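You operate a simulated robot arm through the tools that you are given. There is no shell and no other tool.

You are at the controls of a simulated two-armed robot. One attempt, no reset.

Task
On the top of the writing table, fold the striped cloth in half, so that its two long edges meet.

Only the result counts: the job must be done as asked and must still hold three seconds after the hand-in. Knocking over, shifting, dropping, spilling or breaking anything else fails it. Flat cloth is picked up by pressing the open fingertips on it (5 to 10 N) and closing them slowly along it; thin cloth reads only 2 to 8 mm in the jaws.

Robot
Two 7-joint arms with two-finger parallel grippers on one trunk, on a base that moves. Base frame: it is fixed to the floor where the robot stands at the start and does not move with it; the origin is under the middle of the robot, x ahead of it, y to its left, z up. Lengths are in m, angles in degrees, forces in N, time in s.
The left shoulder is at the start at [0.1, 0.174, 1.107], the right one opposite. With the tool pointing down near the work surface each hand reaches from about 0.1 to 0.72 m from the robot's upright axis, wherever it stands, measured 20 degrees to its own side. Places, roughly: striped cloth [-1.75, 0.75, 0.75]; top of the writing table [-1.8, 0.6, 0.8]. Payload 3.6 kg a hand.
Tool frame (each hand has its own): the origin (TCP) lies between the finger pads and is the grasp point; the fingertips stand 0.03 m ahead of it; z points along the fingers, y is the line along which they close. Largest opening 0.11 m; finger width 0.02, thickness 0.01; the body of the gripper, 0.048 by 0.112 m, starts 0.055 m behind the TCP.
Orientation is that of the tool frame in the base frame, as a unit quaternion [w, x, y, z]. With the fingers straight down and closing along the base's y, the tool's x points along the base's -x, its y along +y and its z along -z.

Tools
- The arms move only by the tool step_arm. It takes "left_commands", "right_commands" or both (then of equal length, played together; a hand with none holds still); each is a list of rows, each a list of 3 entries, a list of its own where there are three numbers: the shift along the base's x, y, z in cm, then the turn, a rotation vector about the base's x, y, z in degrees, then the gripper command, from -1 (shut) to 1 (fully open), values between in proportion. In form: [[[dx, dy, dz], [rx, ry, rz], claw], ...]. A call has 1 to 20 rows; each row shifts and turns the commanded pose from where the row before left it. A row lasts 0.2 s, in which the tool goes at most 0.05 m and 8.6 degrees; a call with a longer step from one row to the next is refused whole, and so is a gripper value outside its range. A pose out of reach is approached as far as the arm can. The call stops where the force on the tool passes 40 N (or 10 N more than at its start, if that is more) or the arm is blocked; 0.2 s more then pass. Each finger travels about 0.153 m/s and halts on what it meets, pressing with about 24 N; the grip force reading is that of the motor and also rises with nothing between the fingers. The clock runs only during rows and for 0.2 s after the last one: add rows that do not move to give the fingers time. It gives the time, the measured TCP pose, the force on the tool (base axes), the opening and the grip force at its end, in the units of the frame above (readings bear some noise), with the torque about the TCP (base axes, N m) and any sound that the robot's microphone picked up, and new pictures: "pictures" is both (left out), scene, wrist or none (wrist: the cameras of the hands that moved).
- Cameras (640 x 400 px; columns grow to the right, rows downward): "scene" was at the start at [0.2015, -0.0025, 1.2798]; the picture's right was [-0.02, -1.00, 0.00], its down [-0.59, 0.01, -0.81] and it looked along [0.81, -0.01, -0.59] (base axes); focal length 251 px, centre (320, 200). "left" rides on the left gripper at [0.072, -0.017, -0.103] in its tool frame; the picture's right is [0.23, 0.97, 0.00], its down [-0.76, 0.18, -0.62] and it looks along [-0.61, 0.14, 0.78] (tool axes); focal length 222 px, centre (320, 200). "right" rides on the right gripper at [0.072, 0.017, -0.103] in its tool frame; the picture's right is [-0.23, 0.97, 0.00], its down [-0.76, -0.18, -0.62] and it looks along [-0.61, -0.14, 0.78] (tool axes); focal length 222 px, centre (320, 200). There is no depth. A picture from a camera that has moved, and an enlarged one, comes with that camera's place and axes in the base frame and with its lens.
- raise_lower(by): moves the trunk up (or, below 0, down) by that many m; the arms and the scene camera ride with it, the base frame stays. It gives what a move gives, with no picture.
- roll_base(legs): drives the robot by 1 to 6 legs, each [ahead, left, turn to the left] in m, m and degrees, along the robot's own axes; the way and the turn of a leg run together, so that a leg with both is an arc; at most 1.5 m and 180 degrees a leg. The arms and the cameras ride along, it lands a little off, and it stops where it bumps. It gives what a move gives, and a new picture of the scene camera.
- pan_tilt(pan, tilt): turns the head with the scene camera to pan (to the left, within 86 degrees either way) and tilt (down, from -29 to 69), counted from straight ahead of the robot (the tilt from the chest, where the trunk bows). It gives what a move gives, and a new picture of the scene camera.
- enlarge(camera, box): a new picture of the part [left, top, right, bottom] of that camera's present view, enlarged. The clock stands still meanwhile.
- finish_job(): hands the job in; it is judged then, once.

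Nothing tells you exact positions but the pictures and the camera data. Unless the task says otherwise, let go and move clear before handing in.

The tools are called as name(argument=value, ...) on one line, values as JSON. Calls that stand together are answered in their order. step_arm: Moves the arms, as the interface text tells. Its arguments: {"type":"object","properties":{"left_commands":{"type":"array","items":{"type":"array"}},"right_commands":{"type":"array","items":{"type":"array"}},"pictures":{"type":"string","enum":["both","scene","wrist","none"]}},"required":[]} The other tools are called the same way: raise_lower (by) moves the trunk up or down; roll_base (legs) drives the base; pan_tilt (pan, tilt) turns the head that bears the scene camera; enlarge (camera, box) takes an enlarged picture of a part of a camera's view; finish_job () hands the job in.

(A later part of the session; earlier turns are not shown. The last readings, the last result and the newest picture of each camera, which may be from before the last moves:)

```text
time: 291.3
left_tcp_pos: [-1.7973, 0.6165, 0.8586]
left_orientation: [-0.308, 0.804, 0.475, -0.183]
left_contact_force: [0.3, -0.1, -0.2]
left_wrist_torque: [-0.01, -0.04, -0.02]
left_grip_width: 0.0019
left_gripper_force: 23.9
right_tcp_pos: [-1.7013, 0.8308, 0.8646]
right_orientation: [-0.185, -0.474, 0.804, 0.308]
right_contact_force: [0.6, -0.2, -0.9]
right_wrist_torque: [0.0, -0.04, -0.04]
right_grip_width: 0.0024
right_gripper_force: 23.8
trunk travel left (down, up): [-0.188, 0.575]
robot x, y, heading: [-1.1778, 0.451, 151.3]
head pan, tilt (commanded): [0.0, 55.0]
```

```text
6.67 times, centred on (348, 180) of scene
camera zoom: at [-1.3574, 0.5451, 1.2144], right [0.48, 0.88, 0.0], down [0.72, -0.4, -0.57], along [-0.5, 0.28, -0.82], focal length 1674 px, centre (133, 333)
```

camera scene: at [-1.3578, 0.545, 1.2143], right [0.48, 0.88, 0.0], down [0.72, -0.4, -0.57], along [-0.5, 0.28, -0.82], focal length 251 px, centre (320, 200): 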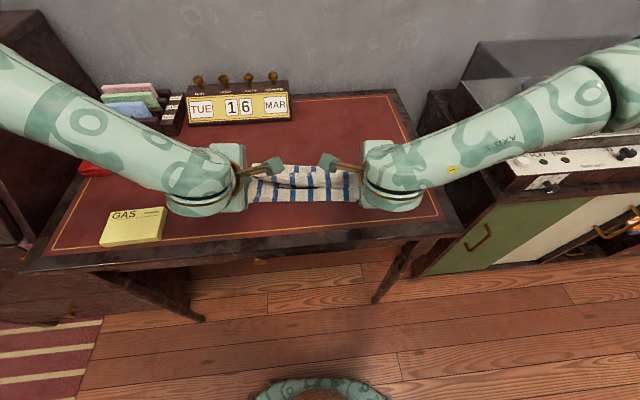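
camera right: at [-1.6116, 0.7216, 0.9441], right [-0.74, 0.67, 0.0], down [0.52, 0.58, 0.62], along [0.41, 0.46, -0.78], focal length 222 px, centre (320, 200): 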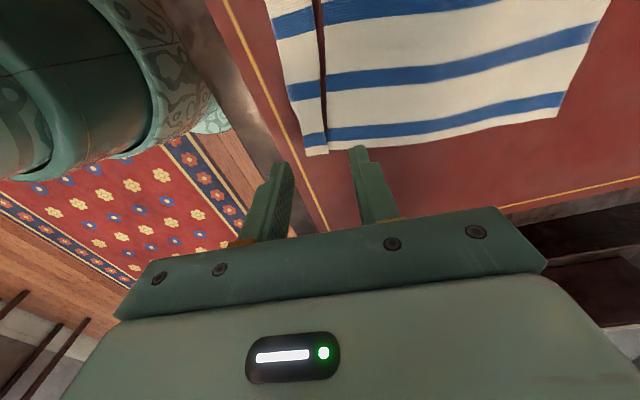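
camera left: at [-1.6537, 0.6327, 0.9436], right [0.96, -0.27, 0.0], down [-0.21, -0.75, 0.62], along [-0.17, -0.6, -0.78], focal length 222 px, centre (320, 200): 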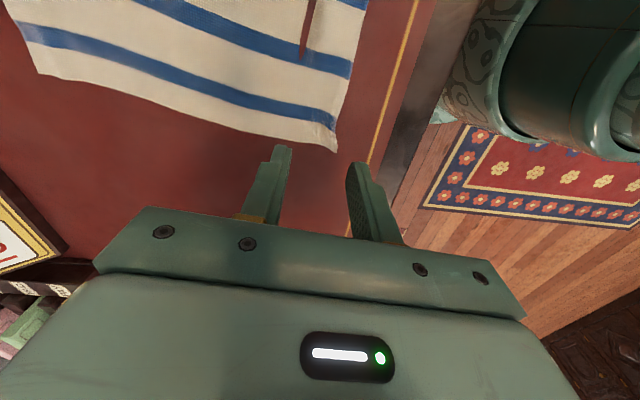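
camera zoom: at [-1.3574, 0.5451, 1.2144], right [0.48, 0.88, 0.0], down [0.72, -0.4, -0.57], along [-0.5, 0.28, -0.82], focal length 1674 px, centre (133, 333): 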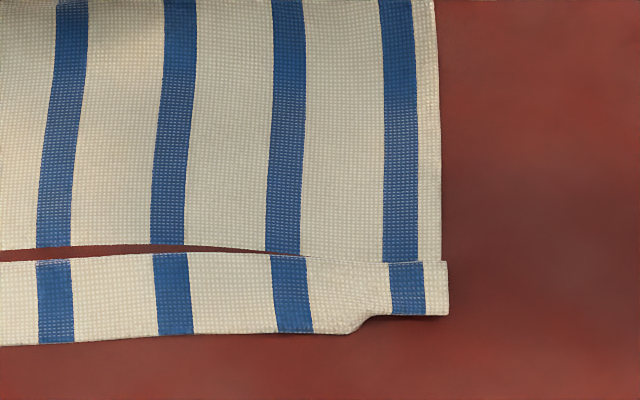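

A small crease in the bottom half hides a little cloth, so the fold line naturally sits slightly nearer; what matters is that the edges meet. I lower the trunk 3 cm for reach, then complete the fold onto the near edge.

raise_lower(by=-0.03)

step_arm(left_commands=[[[1.035, -0.694, 0.945], [0, 0, 0], -1], [[1.035, -0.694, 0.945], [0, 0, 0], -1], [[1.035, -0.694, 0.945], [0, 0, 0], -1], [[1.035, -0.694, 0.945], [0, 0, 0], -1], [[0.837, -0.586, -0.42], [0, 0, 0], -1], [[0.837, -0.586, -0.42], [0, 0, 0], -1], [[0.71, -0.517, -0.665], [0, 0, 0], -1], [[0.71, -0.517, -0.665], [0, 0, 0], -1], [[0.584, -0.317, -0.87], [0, 0, 0], -1], [[0.584, -0.317, -0.87], [0, 0, 0], -1], [[0.369, -0.2, -1.015], [0, 0, 0], -1], [[0.369, -0.2, -1.015], [0, 0, 0], -1], [[0.211, -0.115, -1.1], [0, 0, 0], -1], [[0, 0, 0], [0, 0, 0], -1]], right_commands=[[[1.189, -0.608, 0.7], [0, 0, 0], -1], [[1.189, -0.608, 0.7], [0, 0, 0], -1], [[1.189, -0.608, 0.7], [0, 0, 0], -1], [[1.189, -0.608, 0.7], [0, 0, 0], -1], [[0.864, -0.431, -0.4], [0, 0, 0], -1], [[0.864, -0.431, -0.4], [0, 0, 0], -1], [[0.745, -0.367, -0.635], [0, 0, 0], -1], [[0.745, -0.367, -0.635], [0, 0, 0], -1], [[0.558, -0.303, -0.83], [0, 0, 0], -1], [[0.558, -0.303, -0.83], [0, 0, 0], -1], [[0.352, -0.191, -0.965], [0, 0, 0], -1], [[0.352, -0.191, -0.965], [0, 0, 0], -1], [[0.202, -0.11, -1.04], [0, 0, 0], -1], [[0, 0, 0], [0, 0, 0], -1]], pictures="none")

enlarge(camera="scene", box=[220, 120, 396, 230])

enlarge(camera="left", box=[180, 10, 480, 198])

enlarge(camera="right", box=[160, 10, 460, 198])

```text
time: 292.1
left_tcp_pos: [-1.7993, 0.6156, 0.8306]
left_orientation: [-0.309, 0.803, 0.475, -0.183]
left_contact_force: [-0.1, -1.0, 0.3]
left_wrist_torque: [-0.03, -0.08, -0.01]
left_grip_width: 0.0019
left_gripper_force: 23.8
right_tcp_pos: [-1.6989, 0.8315, 0.834]
right_orientation: [-0.186, -0.474, 0.803, 0.309]
right_contact_force: [0.6, -0.4, 0.7]
right_wrist_torque: [-0.02, 0.01, 0.04]
right_grip_width: 0.0021
right_gripper_force: 24.3
trunk travel left (down, up): [-0.158, 0.605]
robot x, y, heading: [-1.1782, 0.4452, 151.0]
head pan, tilt (commanded): [0.0, 55.0]
```

```text
time: 295.1
left_tcp_pos: [-1.7067, 0.5597, 0.8038]
left_orientation: [-0.302, 0.805, 0.477, -0.184]
left_contact_force: [-0.1, 0.2, -0.7]
left_wrist_torque: [-0.04, -0.02, 0.01]
left_grip_width: 0.0022
left_gripper_force: 23.5
left hand out of reach, approached as far as the arm can: row 13
right_tcp_pos: [-1.5986, 0.7814, 0.796]
right_orientation: [-0.185, -0.475, 0.803, 0.308]
right_contact_force: [0.9, 0.0, -0.2]
right_wrist_torque: [0.0, -0.03, 0.03]
right_grip_width: 0.0022
right_gripper_force: 23.6
trunk travel left (down, up): [-0.158, 0.605]
robot x, y, heading: [-1.1781, 0.4477, 151.1]
head pan, tilt (commanded): [0.0, 55.0]
```

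```text
3.64 times, centred on (308, 175) of scene
camera zoom: at [-1.3723, 0.5534, 1.1827], right [0.48, 0.88, 0.0], down [0.72, -0.4, -0.57], along [-0.5, 0.28, -0.82], focal length 913 px, centre (364, 291)
```

zoom: 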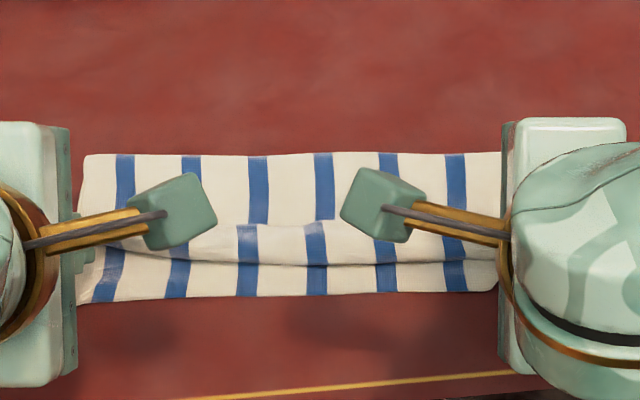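

```text
2.13 times, centred on (330, 104) of left
camera zoom: at [-1.6219, 0.5959, 0.892], right [0.75, -0.15, -0.65], down [0.12, -0.93, 0.36], along [-0.65, -0.34, -0.68], focal length 473 px, centre (299, 404)
```

zoom: 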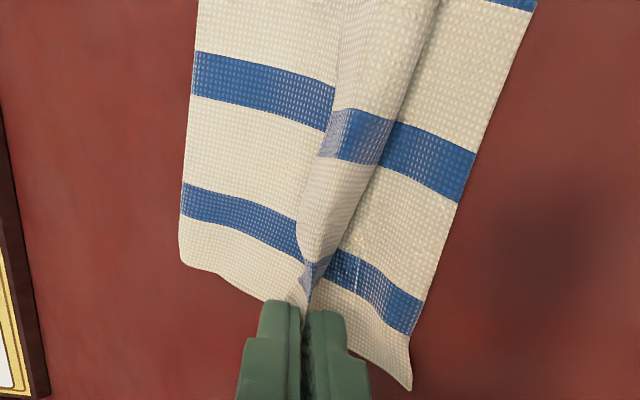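

```text
2.13 times, centred on (310, 104) of right
camera zoom: at [-1.5849, 0.6881, 0.8834], right [-0.52, 0.55, 0.65], down [0.85, 0.4, 0.34], along [-0.08, 0.73, -0.68], focal length 473 px, centre (341, 404)
```

zoom: 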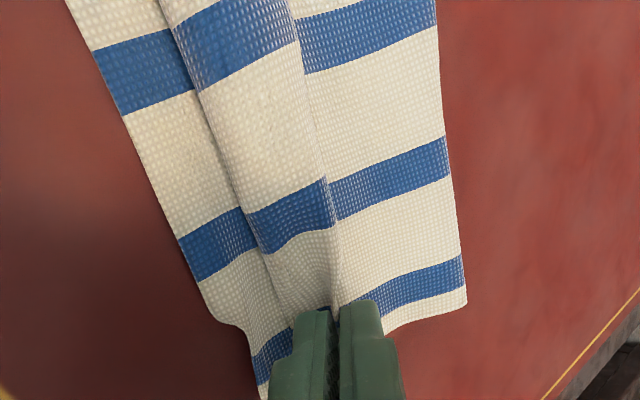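

There is still slack in the flap because the fold line is about 1 cm too near. I go up again, reach a little farther beyond the fold, and come down around a center set farther out.

step_arm(left_commands=[[[-0.791, 0.429, 1.6], [0, 0, 0], -1], [[-0.791, 0.429, 1.6], [0, 0, 0], -1], [[-0.791, 0.429, 1.6], [0, 0, 0], -1], [[-1.142, 0.62, 0.4], [0, 0, 0], -1], [[-1.142, 0.62, 0.4], [0, 0, 0], -1], [[-1.142, 0.62, 0.4], [0, 0, 0], -1], [[-1.224, 0.665, 0.05], [0, 0, 0], -1], [[-1.224, 0.665, 0.05], [0, 0, 0], -1], [[-1.224, 0.665, 0.05], [0, 0, 0], -1], [[0, 0, 0], [0, 0, 0], -1], [[0, 0, 0], [0, 0, 0], -1]], right_commands=[[[-0.791, 0.429, 1.6], [0, 0, 0], -1], [[-0.791, 0.429, 1.6], [0, 0, 0], -1], [[-0.791, 0.429, 1.6], [0, 0, 0], -1], [[-1.142, 0.62, 0.4], [0, 0, 0], -1], [[-1.142, 0.62, 0.4], [0, 0, 0], -1], [[-1.142, 0.62, 0.4], [0, 0, 0], -1], [[-1.435, 0.779, 0.3], [0, 0, 0], -1], [[-1.435, 0.779, 0.3], [0, 0, 0], -1], [[-1.435, 0.779, 0.3], [0, 0, 0], -1], [[0, 0, 0], [0, 0, 0], -1], [[0, 0, 0], [0, 0, 0], -1]], pictures="none")

enlarge(camera="scene", box=[210, 110, 418, 240])

```text
time: 297.5
left_tcp_pos: [-1.7997, 0.6107, 0.8657]
left_orientation: [-0.308, 0.803, 0.476, -0.183]
left_contact_force: [-0.1, 0.4, 0.3]
left_wrist_torque: [-0.02, -0.03, 0.0]
left_grip_width: 0.002
left_gripper_force: 23.6
right_tcp_pos: [-1.7016, 0.8343, 0.8636]
right_orientation: [-0.186, -0.475, 0.803, 0.308]
right_contact_force: [0.7, -0.8, 0.9]
right_wrist_torque: [-0.01, -0.02, 0.02]
right_grip_width: 0.0022
right_gripper_force: 23.7
trunk travel left (down, up): [-0.158, 0.605]
robot x, y, heading: [-1.1766, 0.4438, 151.2]
head pan, tilt (commanded): [0.0, 55.0]
```

```text
3.08 times, centred on (314, 175) of scene
camera zoom: at [-1.3726, 0.5535, 1.1827], right [0.48, 0.88, 0.0], down [0.72, -0.4, -0.57], along [-0.5, 0.28, -0.82], focal length 773 px, centre (338, 277)
```

zoom: 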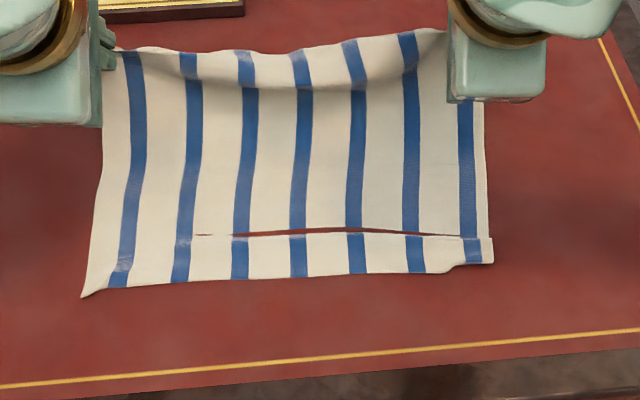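

raise_lower(by=-0.02)

step_arm(left_commands=[[[0.993, -0.539, 1.13], [0, 0, 0], -1], [[0.993, -0.539, 1.13], [0, 0, 0], -1], [[0.945, -0.513, -0.14], [0, 0, 0], -1], [[0.945, -0.513, -0.14], [0, 0, 0], -1], [[0.879, -0.477, -0.415], [0, 0, 0], -1], [[0.879, -0.477, -0.415], [0, 0, 0], -1], [[0.756, -0.41, -0.66], [0, 0, 0], -1], [[0.756, -0.41, -0.66], [0, 0, 0], -1], [[0.58, -0.315, -0.86], [0, 0, 0], -1], [[0.58, -0.315, -0.86], [0, 0, 0], -1], [[0.365, -0.198, -1.0], [0, 0, 0], -1], [[0.365, -0.198, -1.0], [0, 0, 0], -1], [[0.193, -0.105, -0.9], [0, 0, 0], -1], [[0, 0, 0], [0, 0, 0], -1]], right_commands=[[[0.866, -0.47, 1.235], [0, 0, 0], -1], [[0.866, -0.47, 1.235], [0, 0, 0], -1], [[0.945, -0.513, -0.14], [0, 0, 0], -1], [[0.945, -0.513, -0.14], [0, 0, 0], -1], [[0.879, -0.477, -0.415], [0, 0, 0], -1], [[0.879, -0.477, -0.415], [0, 0, 0], -1], [[0.756, -0.41, -0.66], [0, 0, 0], -1], [[0.756, -0.41, -0.66], [0, 0, 0], -1], [[0.58, -0.315, -0.86], [0, 0, 0], -1], [[0.58, -0.315, -0.86], [0, 0, 0], -1], [[0.365, -0.198, -1.0], [0, 0, 0], -1], [[0.365, -0.198, -1.0], [0, 0, 0], -1], [[0.193, -0.105, -0.9], [0, 0, 0], -1], [[0, 0, 0], [0, 0, 0], -1]], pictures="none")

enlarge(camera="scene", box=[220, 110, 396, 220])

enlarge(camera="left", box=[180, 10, 480, 198])

enlarge(camera="right", box=[160, 10, 460, 198])

```text
time: 298.1
left_tcp_pos: [-1.8001, 0.6105, 0.8459]
left_orientation: [-0.309, 0.803, 0.476, -0.183]
left_contact_force: [0.6, 0.1, 0.5]
left_wrist_torque: [-0.02, -0.04, 0.01]
left_grip_width: 0.0021
left_gripper_force: 23.8
right_tcp_pos: [-1.6989, 0.8349, 0.8451]
right_orientation: [-0.185, -0.475, 0.803, 0.309]
right_contact_force: [0.7, 0.6, 0.6]
right_wrist_torque: [-0.02, -0.04, -0.01]
right_grip_width: 0.0019
right_gripper_force: 23.7
trunk travel left (down, up): [-0.138, 0.625]
robot x, y, heading: [-1.1766, 0.4489, 151.2]
head pan, tilt (commanded): [0.0, 55.0]
```

```text
time: 301.1
left_tcp_pos: [-1.7097, 0.5615, 0.7966]
left_orientation: [-0.307, 0.803, 0.476, -0.184]
left_contact_force: [-0.8, 0.3, 0.0]
left_wrist_torque: [-0.04, -0.02, 0.03]
left_grip_width: 0.002
left_gripper_force: 23.8
right_tcp_pos: [-1.6105, 0.7849, 0.7989]
right_orientation: [-0.185, -0.475, 0.803, 0.307]
right_contact_force: [0.3, 0.7, 0.3]
right_wrist_torque: [-0.02, -0.03, 0.01]
right_grip_width: 0.0019
right_gripper_force: 23.7
trunk travel left (down, up): [-0.138, 0.625]
robot x, y, heading: [-1.1753, 0.4459, 151.1]
head pan, tilt (commanded): [0.0, 55.0]
```

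```text
3.64 times, centred on (308, 165) of scene
camera zoom: at [-1.3829, 0.559, 1.1614], right [0.48, 0.88, 0.0], down [0.72, -0.4, -0.57], along [-0.5, 0.28, -0.82], focal length 913 px, centre (364, 327)
```

zoom: 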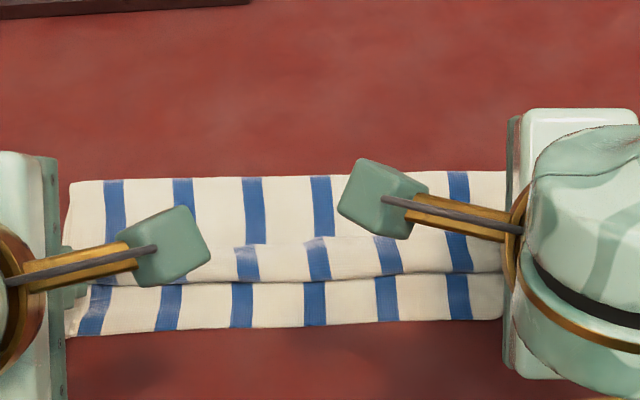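

```text
2.13 times, centred on (330, 104) of left
camera zoom: at [-1.6228, 0.5965, 0.8848], right [0.74, -0.15, -0.65], down [0.12, -0.93, 0.35], along [-0.66, -0.33, -0.67], focal length 473 px, centre (299, 404)
```

zoom: 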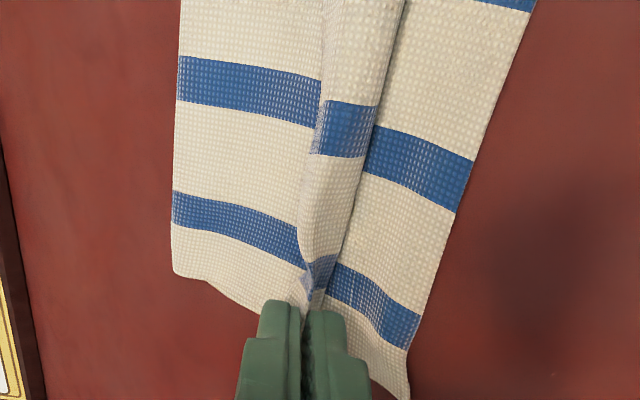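

```text
2.13 times, centred on (310, 104) of right
camera zoom: at [-1.5969, 0.694, 0.886], right [-0.52, 0.55, 0.65], down [0.85, 0.4, 0.34], along [-0.08, 0.73, -0.68], focal length 473 px, centre (341, 404)
```

zoom: 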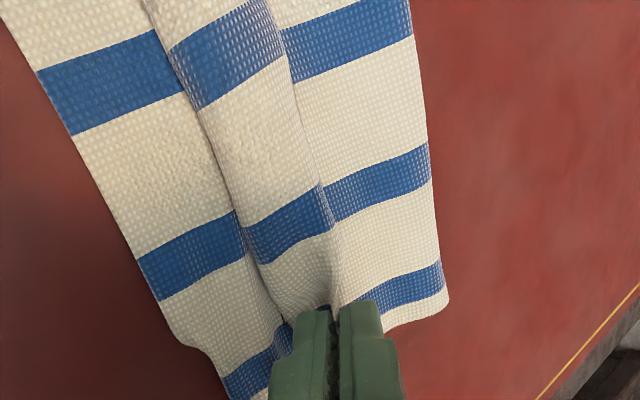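

The fold line is now straight and parallel to the near edge, about 0.107 m from it. I draw the remaining slack toward me until the edge reaches its place.

step_arm(left_commands=[[[0.369, -0.2, -0.05], [0, 0, 0], -1], [[0.369, -0.2, -0.05], [0, 0, 0], -1], [[0.369, -0.2, -0.05], [0, 0, 0], -1], [[0, 0, 0], [0, 0, 0], -1]], right_commands=[[[0.369, -0.2, -0.1], [0, 0, 0], -1], [[0.369, -0.2, -0.1], [0, 0, 0], -1], [[0.369, -0.2, -0.1], [0, 0, 0], -1], [[0, 0, 0], [0, 0, 0], -1]], pictures="none")

enlarge(camera="scene", box=[220, 110, 396, 220])

enlarge(camera="left", box=[180, 10, 480, 198])

enlarge(camera="right", box=[160, 10, 460, 198])

```text
time: 302.1
left_tcp_pos: [-1.6971, 0.5545, 0.7975]
left_orientation: [-0.305, 0.804, 0.476, -0.184]
left_contact_force: [0.3, 0.1, 0.6]
left_wrist_torque: [0.0, -0.07, -0.01]
left_grip_width: 0.0019
left_gripper_force: 24.1
right_tcp_pos: [-1.5976, 0.7816, 0.7937]
right_orientation: [-0.185, -0.474, 0.804, 0.309]
right_contact_force: [0.1, 0.5, 0.6]
right_wrist_torque: [-0.03, -0.03, 0.0]
right_grip_width: 0.0027
right_gripper_force: 24.1
trunk travel left (down, up): [-0.138, 0.625]
robot x, y, heading: [-1.1755, 0.4472, 151.3]
head pan, tilt (commanded): [0.0, 55.0]
```

```text
3.64 times, centred on (308, 165) of scene
camera zoom: at [-1.3828, 0.5591, 1.1615], right [0.48, 0.88, 0.0], down [0.72, -0.4, -0.57], along [-0.5, 0.28, -0.82], focal length 913 px, centre (364, 327)
```

zoom: 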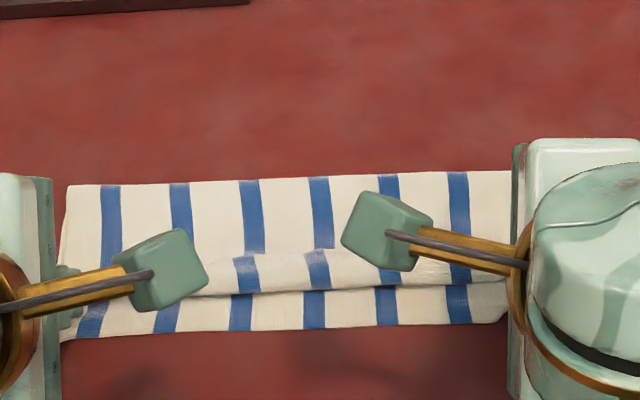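

```text
2.13 times, centred on (330, 104) of left
camera zoom: at [-1.6121, 0.5912, 0.8851], right [0.75, -0.15, -0.65], down [0.12, -0.93, 0.35], along [-0.66, -0.34, -0.68], focal length 473 px, centre (299, 404)
```

zoom: 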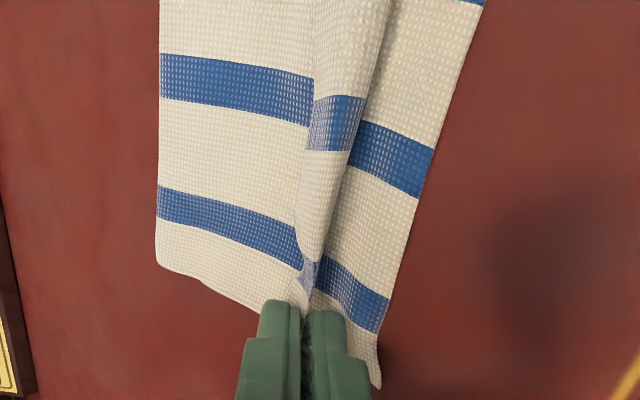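

```text
2.13 times, centred on (310, 104) of right
camera zoom: at [-1.5844, 0.6888, 0.8823], right [-0.52, 0.55, 0.65], down [0.85, 0.4, 0.34], along [-0.08, 0.73, -0.68], focal length 473 px, centre (341, 404)
```

zoom: 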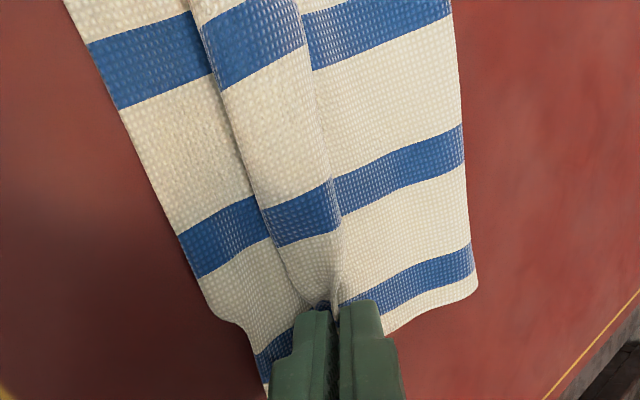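

The edge is nearly in place, but a little slack remains in the flap. I make one more pass: up, slightly farther out over the fold, and down to the same final spot, so that the slack goes into the fold.

step_arm(left_commands=[[[-0.791, 0.429, 1.7], [0, 0, 0], -1], [[-0.791, 0.429, 1.7], [0, 0, 0], -1], [[-0.791, 0.429, 1.7], [0, 0, 0], -1], [[-1.23, 0.668, 0.35], [0, 0, 0], -1], [[-1.23, 0.668, 0.35], [0, 0, 0], -1], [[-1.23, 0.668, 0.35], [0, 0, 0], -1], [[-1.635, 0.888, 0.08], [0, 0, 0], -1], [[-1.635, 0.888, 0.08], [0, 0, 0], -1], [[-1.635, 0.888, 0.08], [0, 0, 0], -1], [[0, 0, 0], [0, 0, 0], -1], [[0, 0, 0], [0, 0, 0], -1]], right_commands=[[[-0.791, 0.429, 1.7], [0, 0, 0], -1], [[-0.791, 0.429, 1.7], [0, 0, 0], -1], [[-0.791, 0.429, 1.7], [0, 0, 0], -1], [[-1.23, 0.668, 0.35], [0, 0, 0], -1], [[-1.23, 0.668, 0.35], [0, 0, 0], -1], [[-1.23, 0.668, 0.35], [0, 0, 0], -1], [[-1.576, 0.856, 0.2], [0, 0, 0], -1], [[-1.576, 0.856, 0.2], [0, 0, 0], -1], [[-1.576, 0.856, 0.2], [0, 0, 0], -1], [[0, 0, 0], [0, 0, 0], -1], [[0, 0, 0], [0, 0, 0], -1]], pictures="none")

step_arm(left_commands=[[[0.996, -0.541, 0.133], [0, 0, 0], -1], [[0.996, -0.541, 0.133], [0, 0, 0], -1], [[0.996, -0.541, 0.133], [0, 0, 0], -1], [[0.932, -0.506, -0.04], [0, 0, 0], -1], [[0.932, -0.506, -0.04], [0, 0, 0], -1], [[0.914, -0.496, -0.325], [0, 0, 0], -1], [[0.914, -0.496, -0.325], [0, 0, 0], -1], [[0.826, -0.449, -0.595], [0, 0, 0], -1], [[0.826, -0.449, -0.595], [0, 0, 0], -1], [[0.677, -0.367, -0.84], [0, 0, 0], -1], [[0.677, -0.367, -0.84], [0, 0, 0], -1], [[0.47, -0.255, -1.035], [0, 0, 0], -1], [[0.47, -0.255, -1.035], [0, 0, 0], -1], [[0.36, -0.196, -1.0], [0, 0, 0], -1], [[0, 0, 0], [0, 0, 0], -1]], right_commands=[[[0.996, -0.541, 0.133], [0, 0, 0], -1], [[0.996, -0.541, 0.133], [0, 0, 0], -1], [[0.996, -0.541, 0.133], [0, 0, 0], -1], [[0.932, -0.506, -0.04], [0, 0, 0], -1], [[0.932, -0.506, -0.04], [0, 0, 0], -1], [[0.914, -0.496, -0.325], [0, 0, 0], -1], [[0.914, -0.496, -0.325], [0, 0, 0], -1], [[0.826, -0.449, -0.595], [0, 0, 0], -1], [[0.826, -0.449, -0.595], [0, 0, 0], -1], [[0.677, -0.367, -0.84], [0, 0, 0], -1], [[0.677, -0.367, -0.84], [0, 0, 0], -1], [[0.47, -0.255, -1.035], [0, 0, 0], -1], [[0.47, -0.255, -1.035], [0, 0, 0], -1], [[0.36, -0.196, -1.0], [0, 0, 0], -1], [[0, 0, 0], [0, 0, 0], -1]], pictures="none")

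enlarge(camera="scene", box=[220, 110, 396, 220])

enlarge(camera="left", box=[180, 10, 480, 198])

enlarge(camera="right", box=[160, 10, 460, 198])

```text
time: 304.5
left_tcp_pos: [-1.8077, 0.6145, 0.8581]
left_orientation: [-0.307, 0.803, 0.476, -0.183]
left_contact_force: [0.3, 0.3, -1.0]
left_wrist_torque: [-0.03, -0.01, 0.06]
left_grip_width: 0.0021
left_gripper_force: 24.1
right_tcp_pos: [-1.7046, 0.8393, 0.8625]
right_orientation: [-0.185, -0.476, 0.803, 0.308]
right_contact_force: [-0.3, 0.3, -0.1]
right_wrist_torque: [0.01, -0.08, -0.01]
right_grip_width: 0.0023
right_gripper_force: 23.9
trunk travel left (down, up): [-0.138, 0.625]
robot x, y, heading: [-1.1806, 0.4465, 151.0]
head pan, tilt (commanded): [0.0, 55.0]
```

```text
time: 307.7
left_tcp_pos: [-1.6969, 0.5557, 0.7967]
left_orientation: [-0.306, 0.803, 0.476, -0.185]
left_contact_force: [0.0, 0.8, 0.4]
left_wrist_torque: [-0.06, -0.01, -0.02]
left_grip_width: 0.0022
left_gripper_force: 24.0
right_tcp_pos: [-1.5989, 0.7797, 0.8008]
right_orientation: [-0.185, -0.475, 0.803, 0.308]
right_contact_force: [-0.3, -0.8, -0.3]
right_wrist_torque: [0.0, -0.02, -0.05]
right_grip_width: 0.0021
right_gripper_force: 23.4
trunk travel left (down, up): [-0.138, 0.625]
robot x, y, heading: [-1.1826, 0.4462, 150.9]
head pan, tilt (commanded): [0.0, 55.0]
```

```text
3.64 times, centred on (308, 165) of scene
camera zoom: at [-1.3829, 0.559, 1.1614], right [0.48, 0.88, 0.0], down [0.72, -0.4, -0.57], along [-0.5, 0.28, -0.82], focal length 913 px, centre (364, 327)
```

zoom: 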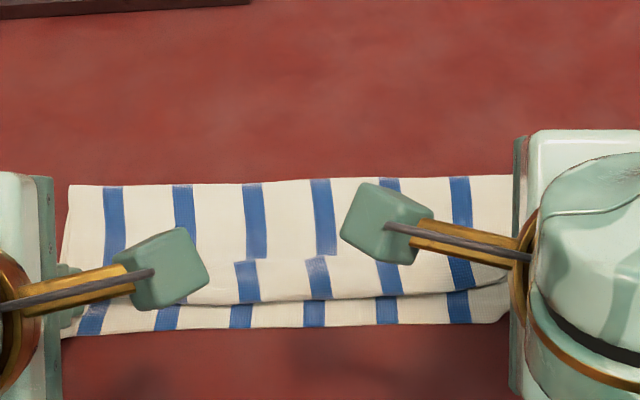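

```text
2.13 times, centred on (330, 104) of left
camera zoom: at [-1.6122, 0.5915, 0.8856], right [0.75, -0.15, -0.65], down [0.12, -0.93, 0.35], along [-0.66, -0.34, -0.68], focal length 473 px, centre (299, 404)
```

zoom: 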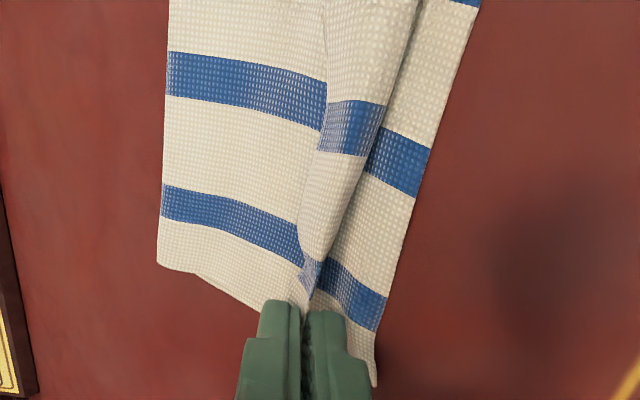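

```text
2.13 times, centred on (310, 104) of right
camera zoom: at [-1.5833, 0.6877, 0.8883], right [-0.52, 0.55, 0.65], down [0.85, 0.4, 0.34], along [-0.08, 0.73, -0.68], focal length 473 px, centre (341, 404)
```

zoom: 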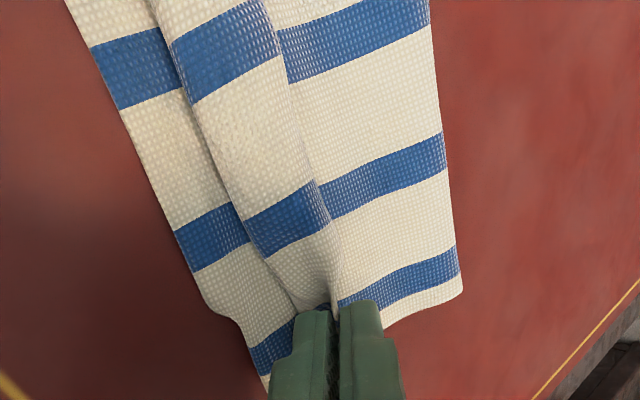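

The fold is straight and parallel to the near edge, and the held corners sit right over the bottom corners. I set them down and release slowly, as before.

step_arm(left_commands=[[[0, 0, 0], [0, 0, 0], -1], [[0, 0, 0], [0, 0, 0], -1], [[0, 0, 0], [0, 0, 0], -0.97], [[0, 0, 0], [0, 0, 0], -0.94], [[0, 0, 0], [0, 0, 0], -0.9], [[0, 0, 0], [0, 0, 0], -0.86], [[0, 0, 0], [0, 0, 0], -0.82], [[0, 0, 0], [0, 0, 0], -0.78], [[0, 0, 0], [0, 0, 0], -0.78]], right_commands=[[[0, 0, -0.2], [0, 0, 0], -1], [[0, 0, -0.2], [0, 0, 0], -1], [[0, 0, 0], [0, 0, 0], -0.97], [[0, 0, 0], [0, 0, 0], -0.94], [[0, 0, 0], [0, 0, 0], -0.9], [[0, 0, 0], [0, 0, 0], -0.86], [[0, 0, 0], [0, 0, 0], -0.82], [[0, 0, 0], [0, 0, 0], -0.78], [[0, 0, 0], [0, 0, 0], -0.78]], pictures="none")

enlarge(camera="left", box=[180, 10, 480, 198])

enlarge(camera="right", box=[160, 10, 460, 198])

```text
time: 309.7
left_tcp_pos: [-1.6979, 0.5555, 0.798]
left_orientation: [-0.306, 0.804, 0.476, -0.183]
left_contact_force: [-0.3, -0.1, -0.4]
left_wrist_torque: [0.03, -0.04, 0.01]
left_grip_width: 0.0122
left_gripper_force: 0.1
right_tcp_pos: [-1.5971, 0.7795, 0.795]
right_orientation: [-0.186, -0.474, 0.804, 0.307]
right_contact_force: [0.1, 0.3, 0.5]
right_wrist_torque: [-0.01, -0.03, -0.04]
right_grip_width: 0.012
right_gripper_force: 0.1
trunk travel left (down, up): [-0.138, 0.625]
robot x, y, heading: [-1.1801, 0.4492, 151.0]
head pan, tilt (commanded): [0.0, 55.0]
```

```text
2.13 times, centred on (330, 104) of left
camera zoom: at [-1.612, 0.5917, 0.8857], right [0.75, -0.15, -0.65], down [0.12, -0.93, 0.35], along [-0.66, -0.34, -0.68], focal length 473 px, centre (299, 404)
```

zoom: 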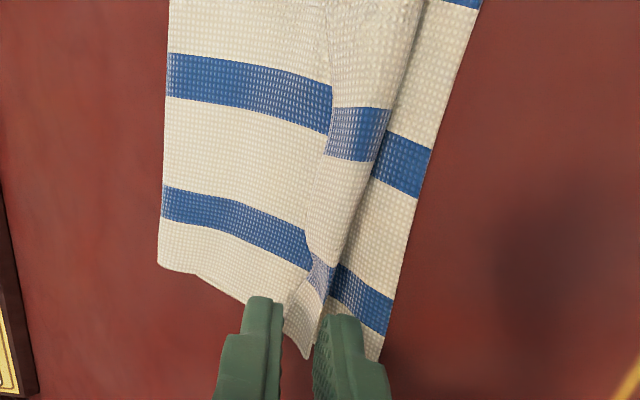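

```text
2.13 times, centred on (310, 104) of right
camera zoom: at [-1.5839, 0.6865, 0.8832], right [-0.52, 0.55, 0.65], down [0.85, 0.4, 0.34], along [-0.08, 0.73, -0.68], focal length 473 px, centre (341, 404)
```

zoom: 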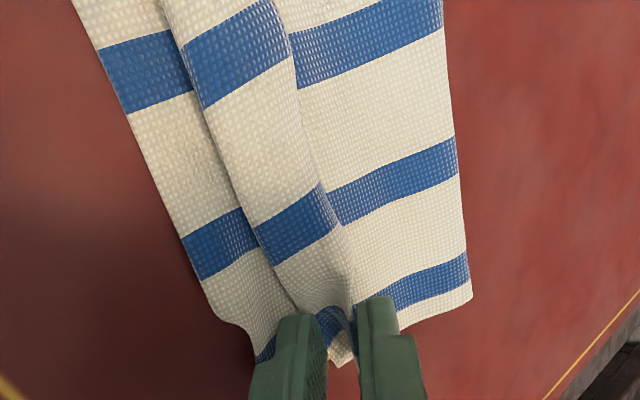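

Released, with the hem still folded back as last time. I withdraw along the finger direction, which should let it unroll.

step_arm(left_commands=[[[0.47, -0.255, 0.594], [0, 0, 0], -0.7], [[0.47, -0.255, 0.594], [0, 0, 0], -0.6], [[0.47, -0.255, 0.594], [0, 0, 0], -0.5], [[0.47, -0.255, 0.594], [0, 0, 0], -0.45], [[0, 0, 1.5], [0, 0, 0], -0.45], [[0, 0, 1.5], [0, 0, 0], -0.45], [[-0.48, -0.88, 1.5], [0, 0, 0], -0.45], [[-0.95, -1.76, 1.5], [0, 0, 0], -0.45], [[-0.95, -1.76, 0.5], [0, 0, 0], -0.45], [[-0.95, -1.76, 0], [0, 0, 0], -0.45]], right_commands=[[[0.47, -0.255, 0.594], [0, 0, 0], -0.7], [[0.47, -0.255, 0.594], [0, 0, 0], -0.6], [[0.47, -0.255, 0.594], [0, 0, 0], -0.5], [[0.47, -0.255, 0.594], [0, 0, 0], -0.45], [[0, 0, 1.5], [0, 0, 0], -0.45], [[0, 0, 1.5], [0, 0, 0], -0.45], [[0.48, 0.88, 1.5], [0, 0, 0], -0.45], [[0.95, 1.76, 1.5], [0, 0, 0], -0.45], [[0.95, 1.76, 0.5], [0, 0, 0], -0.45], [[0.95, 1.76, 0], [0, 0, 0], -0.45]], pictures="scene")

enlarge(camera="scene", box=[224, 115, 400, 225])

```text
time: 311.9
left_tcp_pos: [-1.7275, 0.496, 0.8849]
left_orientation: [-0.308, 0.803, 0.476, -0.183]
left_contact_force: [0.8, 0.6, 0.2]
left_wrist_torque: [0.03, -0.05, -0.01]
left_grip_width: 0.0301
left_gripper_force: 0.0
left hand out of reach, approached as far as the arm can: row 6, 7, 8, 9, 10
right_tcp_pos: [-1.5436, 0.8304, 0.8862]
right_orientation: [-0.185, -0.475, 0.803, 0.308]
right_contact_force: [-0.5, 0.1, -0.2]
right_wrist_torque: [0.0, 0.0, 0.0]
right_grip_width: 0.03
right_gripper_force: 0.1
trunk travel left (down, up): [-0.138, 0.625]
robot x, y, heading: [-1.1749, 0.4442, 151.0]
head pan, tilt (commanded): [0.0, 55.0]
camera scene: at [-1.3825, 0.5589, 1.1616], right [0.48, 0.88, 0.0], down [0.72, -0.4, -0.57], along [-0.5, 0.28, -0.82], focal length 251 px, centre (320, 200)
```

scene: 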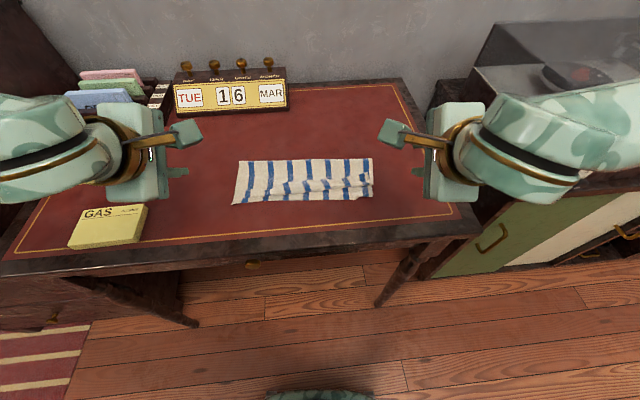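

```text
3.64 times, centred on (312, 170) of scene
camera zoom: at [-1.3825, 0.5589, 1.1616], right [0.48, 0.88, 0.0], down [0.72, -0.4, -0.57], along [-0.5, 0.28, -0.82], focal length 913 px, centre (349, 309)
```

zoom: 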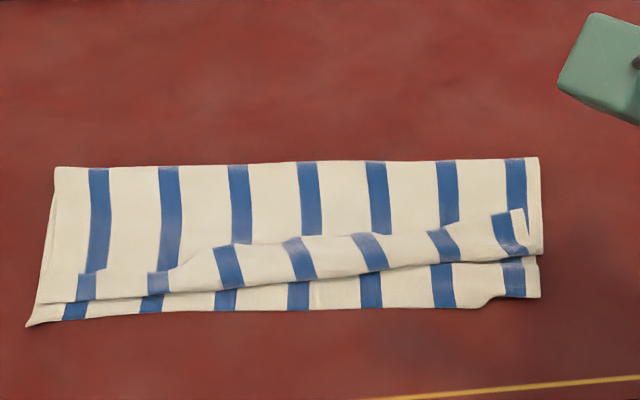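

The fold is good, but the top edge still lies folded back as a hem of 2–3 cm. I'll sweep it open with spread fingertips barely above the cloth, starting behind the hem. First I turn both hands upright, fingers spread along the edge.

step_arm(left_commands=[[[-0.028, 1.365, -0.1], [-3.71, -1.1, -7.117], -0.3], [[-0.028, 1.365, -0.1], [-3.71, -1.1, -7.117], -0.2], [[-0.028, 1.365, -0.1], [-3.71, -1.1, -7.117], -0.1], [[-0.028, 1.365, -0.1], [-3.71, -1.1, -7.117], 0], [[-0.028, 1.365, -0.1], [-3.71, -1.1, -7.117], 0.1], [[-0.028, 1.365, -0.1], [-3.71, -1.1, -7.117], 0.2], [[-0.028, 1.365, -0.1], [-3.71, -1.1, -7.117], 0.3], [[-0.028, 1.365, -0.1], [-3.71, -1.1, -7.117], 0.4], [[-0.028, 1.365, -0.1], [-3.71, -1.1, -7.117], 0.5], [[-0.028, 1.365, -0.1], [-3.71, -1.1, -7.117], 0.636], [[-0.028, 1.365, -0.1], [-3.71, -1.1, -7.117], 0.636], [[-0.028, 1.365, -0.1], [-3.71, -1.1, -7.117], 0.636], [[0, 0, 0], [0, 0, 0], 0.636]], right_commands=[[[-1.044, -0.47, -0.1], [1.12, -3.72, 7.15], -0.3], [[-1.044, -0.47, -0.1], [1.12, -3.72, 7.15], -0.2], [[-1.044, -0.47, -0.1], [1.12, -3.72, 7.15], -0.1], [[-1.044, -0.47, -0.1], [1.12, -3.72, 7.15], 0], [[-1.044, -0.47, -0.1], [1.12, -3.72, 7.15], 0.1], [[-1.044, -0.47, -0.1], [1.12, -3.72, 7.15], 0.2], [[-1.044, -0.47, -0.1], [1.12, -3.72, 7.15], 0.3], [[-1.044, -0.47, -0.1], [1.12, -3.72, 7.15], 0.4], [[-1.044, -0.47, -0.1], [1.12, -3.72, 7.15], 0.5], [[-1.044, -0.47, -0.1], [1.12, -3.72, 7.15], 0.636], [[-1.044, -0.47, -0.1], [1.12, -3.72, 7.15], 0.636], [[-1.044, -0.47, -0.1], [1.12, -3.72, 7.15], 0.636], [[0, 0, 0], [0, 0, 0], 0.636]], pictures="scene")

```text
time: 314.7
left_tcp_pos: [-1.7337, 0.663, 0.8744]
left_orientation: [0.0, 0.969, -0.248, 0.001]
left_contact_force: [-0.1, 0.4, -0.5]
left_wrist_torque: [-0.02, 0.01, -0.03]
left_grip_width: 0.0901
left_gripper_force: 0.0
right_tcp_pos: [-1.6682, 0.7739, 0.8745]
right_orientation: [-0.001, 0.969, -0.246, 0.001]
right_contact_force: [-0.1, 0.2, 0.0]
right_wrist_torque: [-0.01, 0.0, 0.0]
right_grip_width: 0.09
right_gripper_force: 0.0
trunk travel left (down, up): [-0.138, 0.625]
robot x, y, heading: [-1.1803, 0.4473, 150.9]
head pan, tilt (commanded): [0.0, 55.0]
camera scene: at [-1.3828, 0.5591, 1.1615], right [0.48, 0.88, 0.0], down [0.72, -0.4, -0.57], along [-0.5, 0.28, -0.82], focal length 251 px, centre (320, 200)
```

scene: 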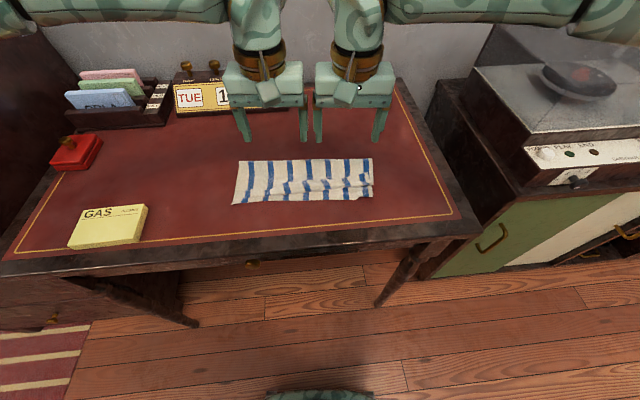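

Both hands are upright behind the hem. I lower to just above the flap.

step_arm(left_commands=[[[0, 0, -2.0], [0, 0, 0], 0.636], [[0, 0, -2.0], [0, 0, 0], 0.636], [[0, 0, -2.0], [0, 0, 0], 0.636], [[0, 0, -1.0], [0, 0, 0], 0.636], [[0, 0, -0.6], [0, 0, 0], 0.636], [[0, 0, 0], [0, 0, 0], 0.636]], right_commands=[[[0, 0, -2.0], [0, 0, 0], 0.636], [[0, 0, -2.0], [0, 0, 0], 0.636], [[0, 0, -2.0], [0, 0, 0], 0.636], [[0, 0, -1.0], [0, 0, 0], 0.636], [[0, 0, -0.6], [0, 0, 0], 0.636], [[0, 0, 0], [0, 0, 0], 0.636]], pictures="wrist")

enlarge(camera="scene", box=[224, 115, 400, 225])

```text
time: 316.1
left_tcp_pos: [-1.7334, 0.6625, 0.7973]
left_orientation: [0.0, 0.969, -0.247, -0.001]
left_contact_force: [-0.3, -1.2, 0.3]
left_wrist_torque: [0.01, 0.02, 0.03]
left_grip_width: 0.0899
left_gripper_force: 0.1
right_tcp_pos: [-1.67, 0.7735, 0.7976]
right_orientation: [0.0, 0.969, -0.247, 0.0]
right_contact_force: [-0.5, -0.4, 0.1]
right_wrist_torque: [-0.01, -0.05, -0.04]
right_grip_width: 0.0901
right_gripper_force: 0.1
trunk travel left (down, up): [-0.138, 0.625]
robot x, y, heading: [-1.1771, 0.4474, 151.3]
head pan, tilt (commanded): [0.0, 55.0]
camera right: at [-1.616, 0.7224, 0.9001], right [-0.67, -0.75, 0.0], down [-0.58, 0.52, 0.62], along [-0.47, 0.41, -0.78], focal length 222 px, centre (320, 200)
camera left: at [-1.6604, 0.6422, 0.9007], right [-0.27, -0.96, 0.0], down [-0.75, 0.21, 0.62], along [-0.6, 0.17, -0.78], focal length 222 px, centre (320, 200)
```

right: 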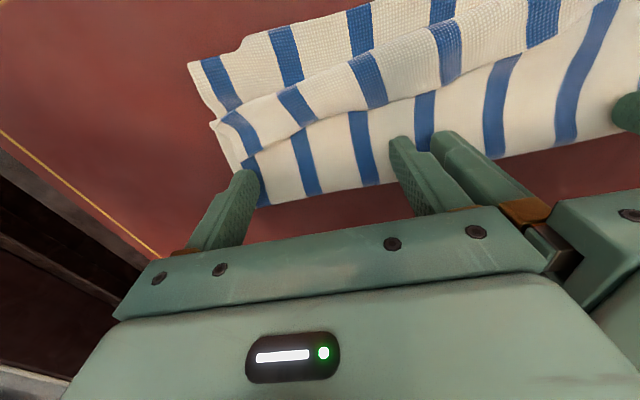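
left: 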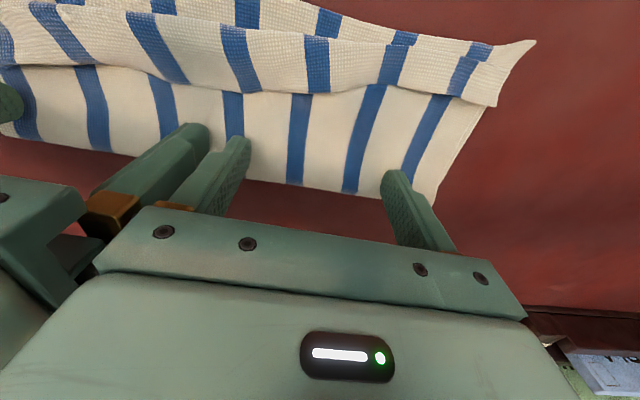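

```text
3.64 times, centred on (312, 170) of scene
camera zoom: at [-1.3828, 0.5592, 1.1615], right [0.48, 0.88, 0.0], down [0.72, -0.4, -0.57], along [-0.5, 0.28, -0.82], focal length 913 px, centre (349, 309)
```

zoom: 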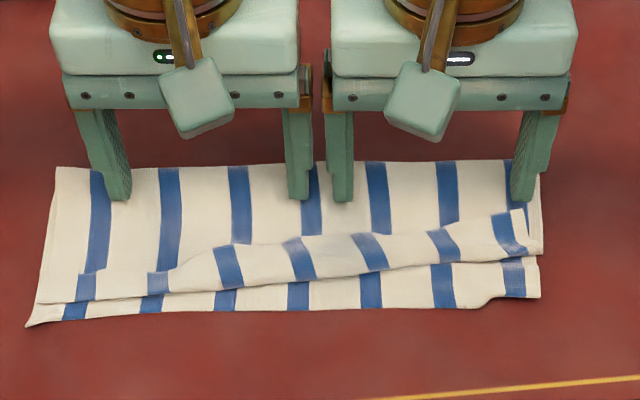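

The hem is clearly visible as a raised band in front of the fingertips. I sweep both hands toward me slowly.

step_arm(left_commands=[[[0.44, -0.239, 0], [0, 0, 0], 0.636], [[0.44, -0.239, 0], [0, 0, 0], 0.636], [[0.44, -0.239, 0], [0, 0, 0], 0.636], [[0.44, -0.239, 0], [0, 0, 0], 0.636], [[0.44, -0.239, 0], [0, 0, 0], 0.636], [[0.44, -0.239, 0], [0, 0, 0], 0.636], [[0.44, -0.239, 0], [0, 0, 0], 0.636], [[0.44, -0.239, 0], [0, 0, 0], 0.636], [[0.44, -0.239, 0], [0, 0, 0], 0.636], [[0.44, -0.239, 0], [0, 0, 0], 0.636], [[0, 0, 0], [0, 0, 0], 0.636]], right_commands=[[[0.44, -0.239, 0], [0, 0, 0], 0.636], [[0.44, -0.239, 0], [0, 0, 0], 0.636], [[0.44, -0.239, 0], [0, 0, 0], 0.636], [[0.44, -0.239, 0], [0, 0, 0], 0.636], [[0.44, -0.239, 0], [0, 0, 0], 0.636], [[0.44, -0.239, 0], [0, 0, 0], 0.636], [[0.44, -0.239, 0], [0, 0, 0], 0.636], [[0.44, -0.239, 0], [0, 0, 0], 0.636], [[0.44, -0.239, 0], [0, 0, 0], 0.636], [[0.44, -0.239, 0], [0, 0, 0], 0.636], [[0, 0, 0], [0, 0, 0], 0.636]], pictures="wrist")

enlarge(camera="scene", box=[224, 115, 400, 225])

```text
time: 318.5
left_tcp_pos: [-1.6879, 0.6386, 0.7965]
left_orientation: [0.0, 0.969, -0.247, 0.0]
left_contact_force: [-1.0, -0.5, 0.3]
left_wrist_torque: [-0.03, 0.04, -0.01]
left_grip_width: 0.0899
left_gripper_force: 0.1
right_tcp_pos: [-1.6251, 0.7505, 0.7984]
right_orientation: [0.0, 0.969, -0.248, 0.0]
right_contact_force: [0.5, -1.2, 0.6]
right_wrist_torque: [0.03, -0.03, 0.0]
right_grip_width: 0.0902
right_gripper_force: 0.1
trunk travel left (down, up): [-0.138, 0.625]
robot x, y, heading: [-1.1787, 0.4452, 151.1]
head pan, tilt (commanded): [0.0, 55.0]
camera right: at [-1.5715, 0.6994, 0.8997], right [-0.67, -0.75, 0.0], down [-0.58, 0.52, 0.62], along [-0.47, 0.41, -0.78], focal length 222 px, centre (320, 200)
camera left: at [-1.6158, 0.6175, 0.901], right [-0.27, -0.96, 0.0], down [-0.75, 0.21, 0.62], along [-0.6, 0.17, -0.78], focal length 222 px, centre (320, 200)
```

right: 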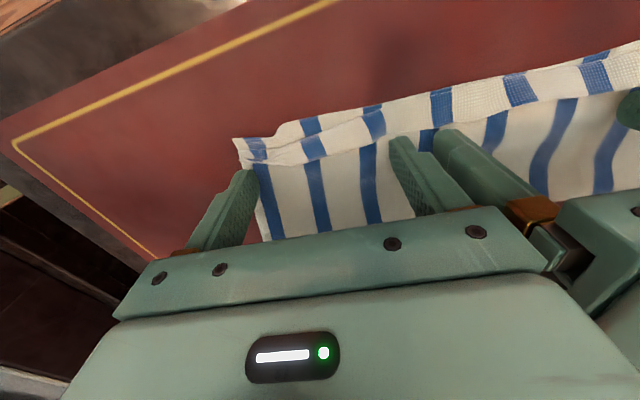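
left: 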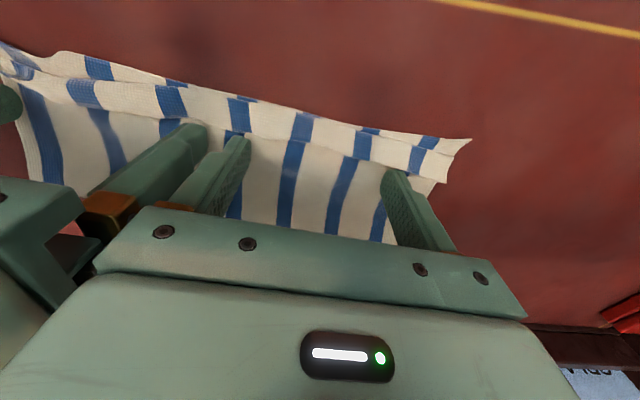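

```text
3.64 times, centred on (312, 170) of scene
camera zoom: at [-1.3829, 0.5592, 1.1614], right [0.48, 0.88, 0.0], down [0.72, -0.4, -0.57], along [-0.5, 0.28, -0.82], focal length 913 px, centre (349, 309)
```

zoom: 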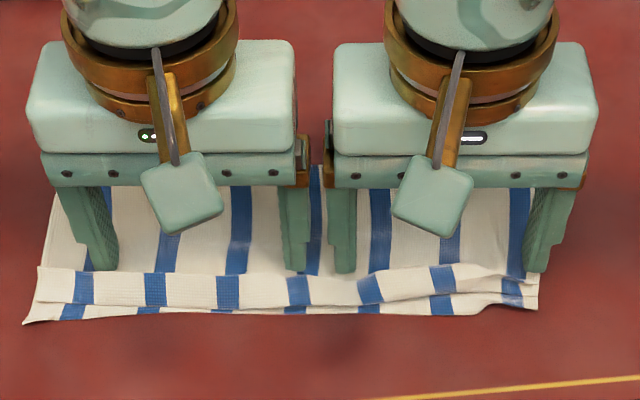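

The sweep is pushing the hem toward the near edge. I continue another 4 cm so it turns over.

step_arm(left_commands=[[[0.44, -0.239, 0], [0, 0, 0], 0.636], [[0.44, -0.239, 0], [0, 0, 0], 0.636], [[0.44, -0.239, 0], [0, 0, 0], 0.636], [[0.44, -0.239, 0], [0, 0, 0], 0.636], [[0.44, -0.239, 0], [0, 0, 0], 0.636], [[0.44, -0.239, 0], [0, 0, 0], 0.636], [[0.44, -0.239, 0], [0, 0, 0], 0.636], [[0, 0, 0], [0, 0, 0], 0.636]], right_commands=[[[0.44, -0.239, 0], [0, 0, 0], 0.636], [[0.44, -0.239, 0], [0, 0, 0], 0.636], [[0.44, -0.239, 0], [0, 0, 0], 0.636], [[0.44, -0.239, 0], [0, 0, 0], 0.636], [[0.44, -0.239, 0], [0, 0, 0], 0.636], [[0.44, -0.239, 0], [0, 0, 0], 0.636], [[0.44, -0.239, 0], [0, 0, 0], 0.636], [[0, 0, 0], [0, 0, 0], 0.636]], pictures="wrist")

enlarge(camera="scene", box=[224, 115, 400, 225])

```text
time: 320.3
left_tcp_pos: [-1.6595, 0.6231, 0.7974]
left_orientation: [-0.001, 0.969, -0.247, 0.0]
left_contact_force: [-0.1, -0.3, -0.4]
left_wrist_torque: [0.01, 0.0, 0.0]
left_grip_width: 0.0902
left_gripper_force: 0.2
right_tcp_pos: [-1.5951, 0.7317, 0.7955]
right_orientation: [0.0, 0.969, -0.247, 0.0]
right_contact_force: [-0.4, -0.1, -0.4]
right_wrist_torque: [-0.05, 0.01, 0.01]
right_grip_width: 0.0899
right_gripper_force: 0.0
trunk travel left (down, up): [-0.138, 0.625]
robot x, y, heading: [-1.1776, 0.4444, 151.3]
head pan, tilt (commanded): [0.0, 55.0]
camera right: at [-1.5406, 0.6814, 0.8988], right [-0.67, -0.75, 0.0], down [-0.58, 0.52, 0.62], along [-0.47, 0.41, -0.78], focal length 222 px, centre (320, 200)
camera left: at [-1.5861, 0.6023, 0.9007], right [-0.27, -0.96, 0.0], down [-0.75, 0.21, 0.62], along [-0.6, 0.17, -0.78], focal length 222 px, centre (320, 200)
```

right: 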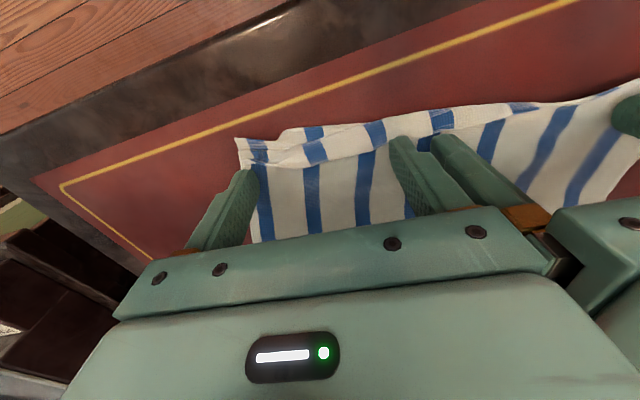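
left: 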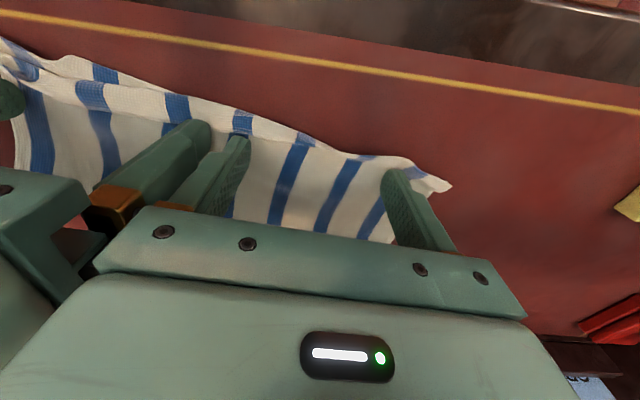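

```text
3.64 times, centred on (312, 170) of scene
camera zoom: at [-1.3829, 0.5592, 1.1614], right [0.48, 0.88, 0.0], down [0.72, -0.4, -0.57], along [-0.5, 0.28, -0.82], focal length 913 px, centre (349, 309)
```

zoom: 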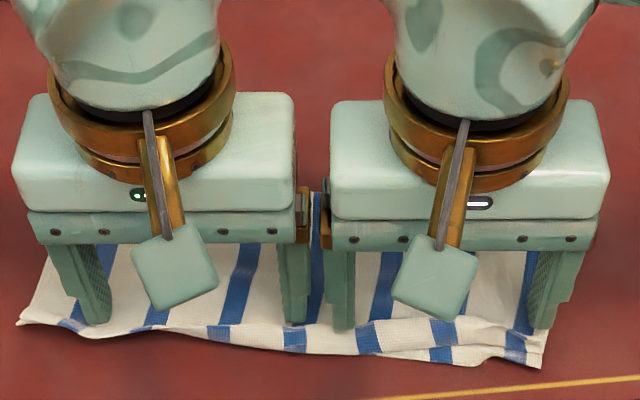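

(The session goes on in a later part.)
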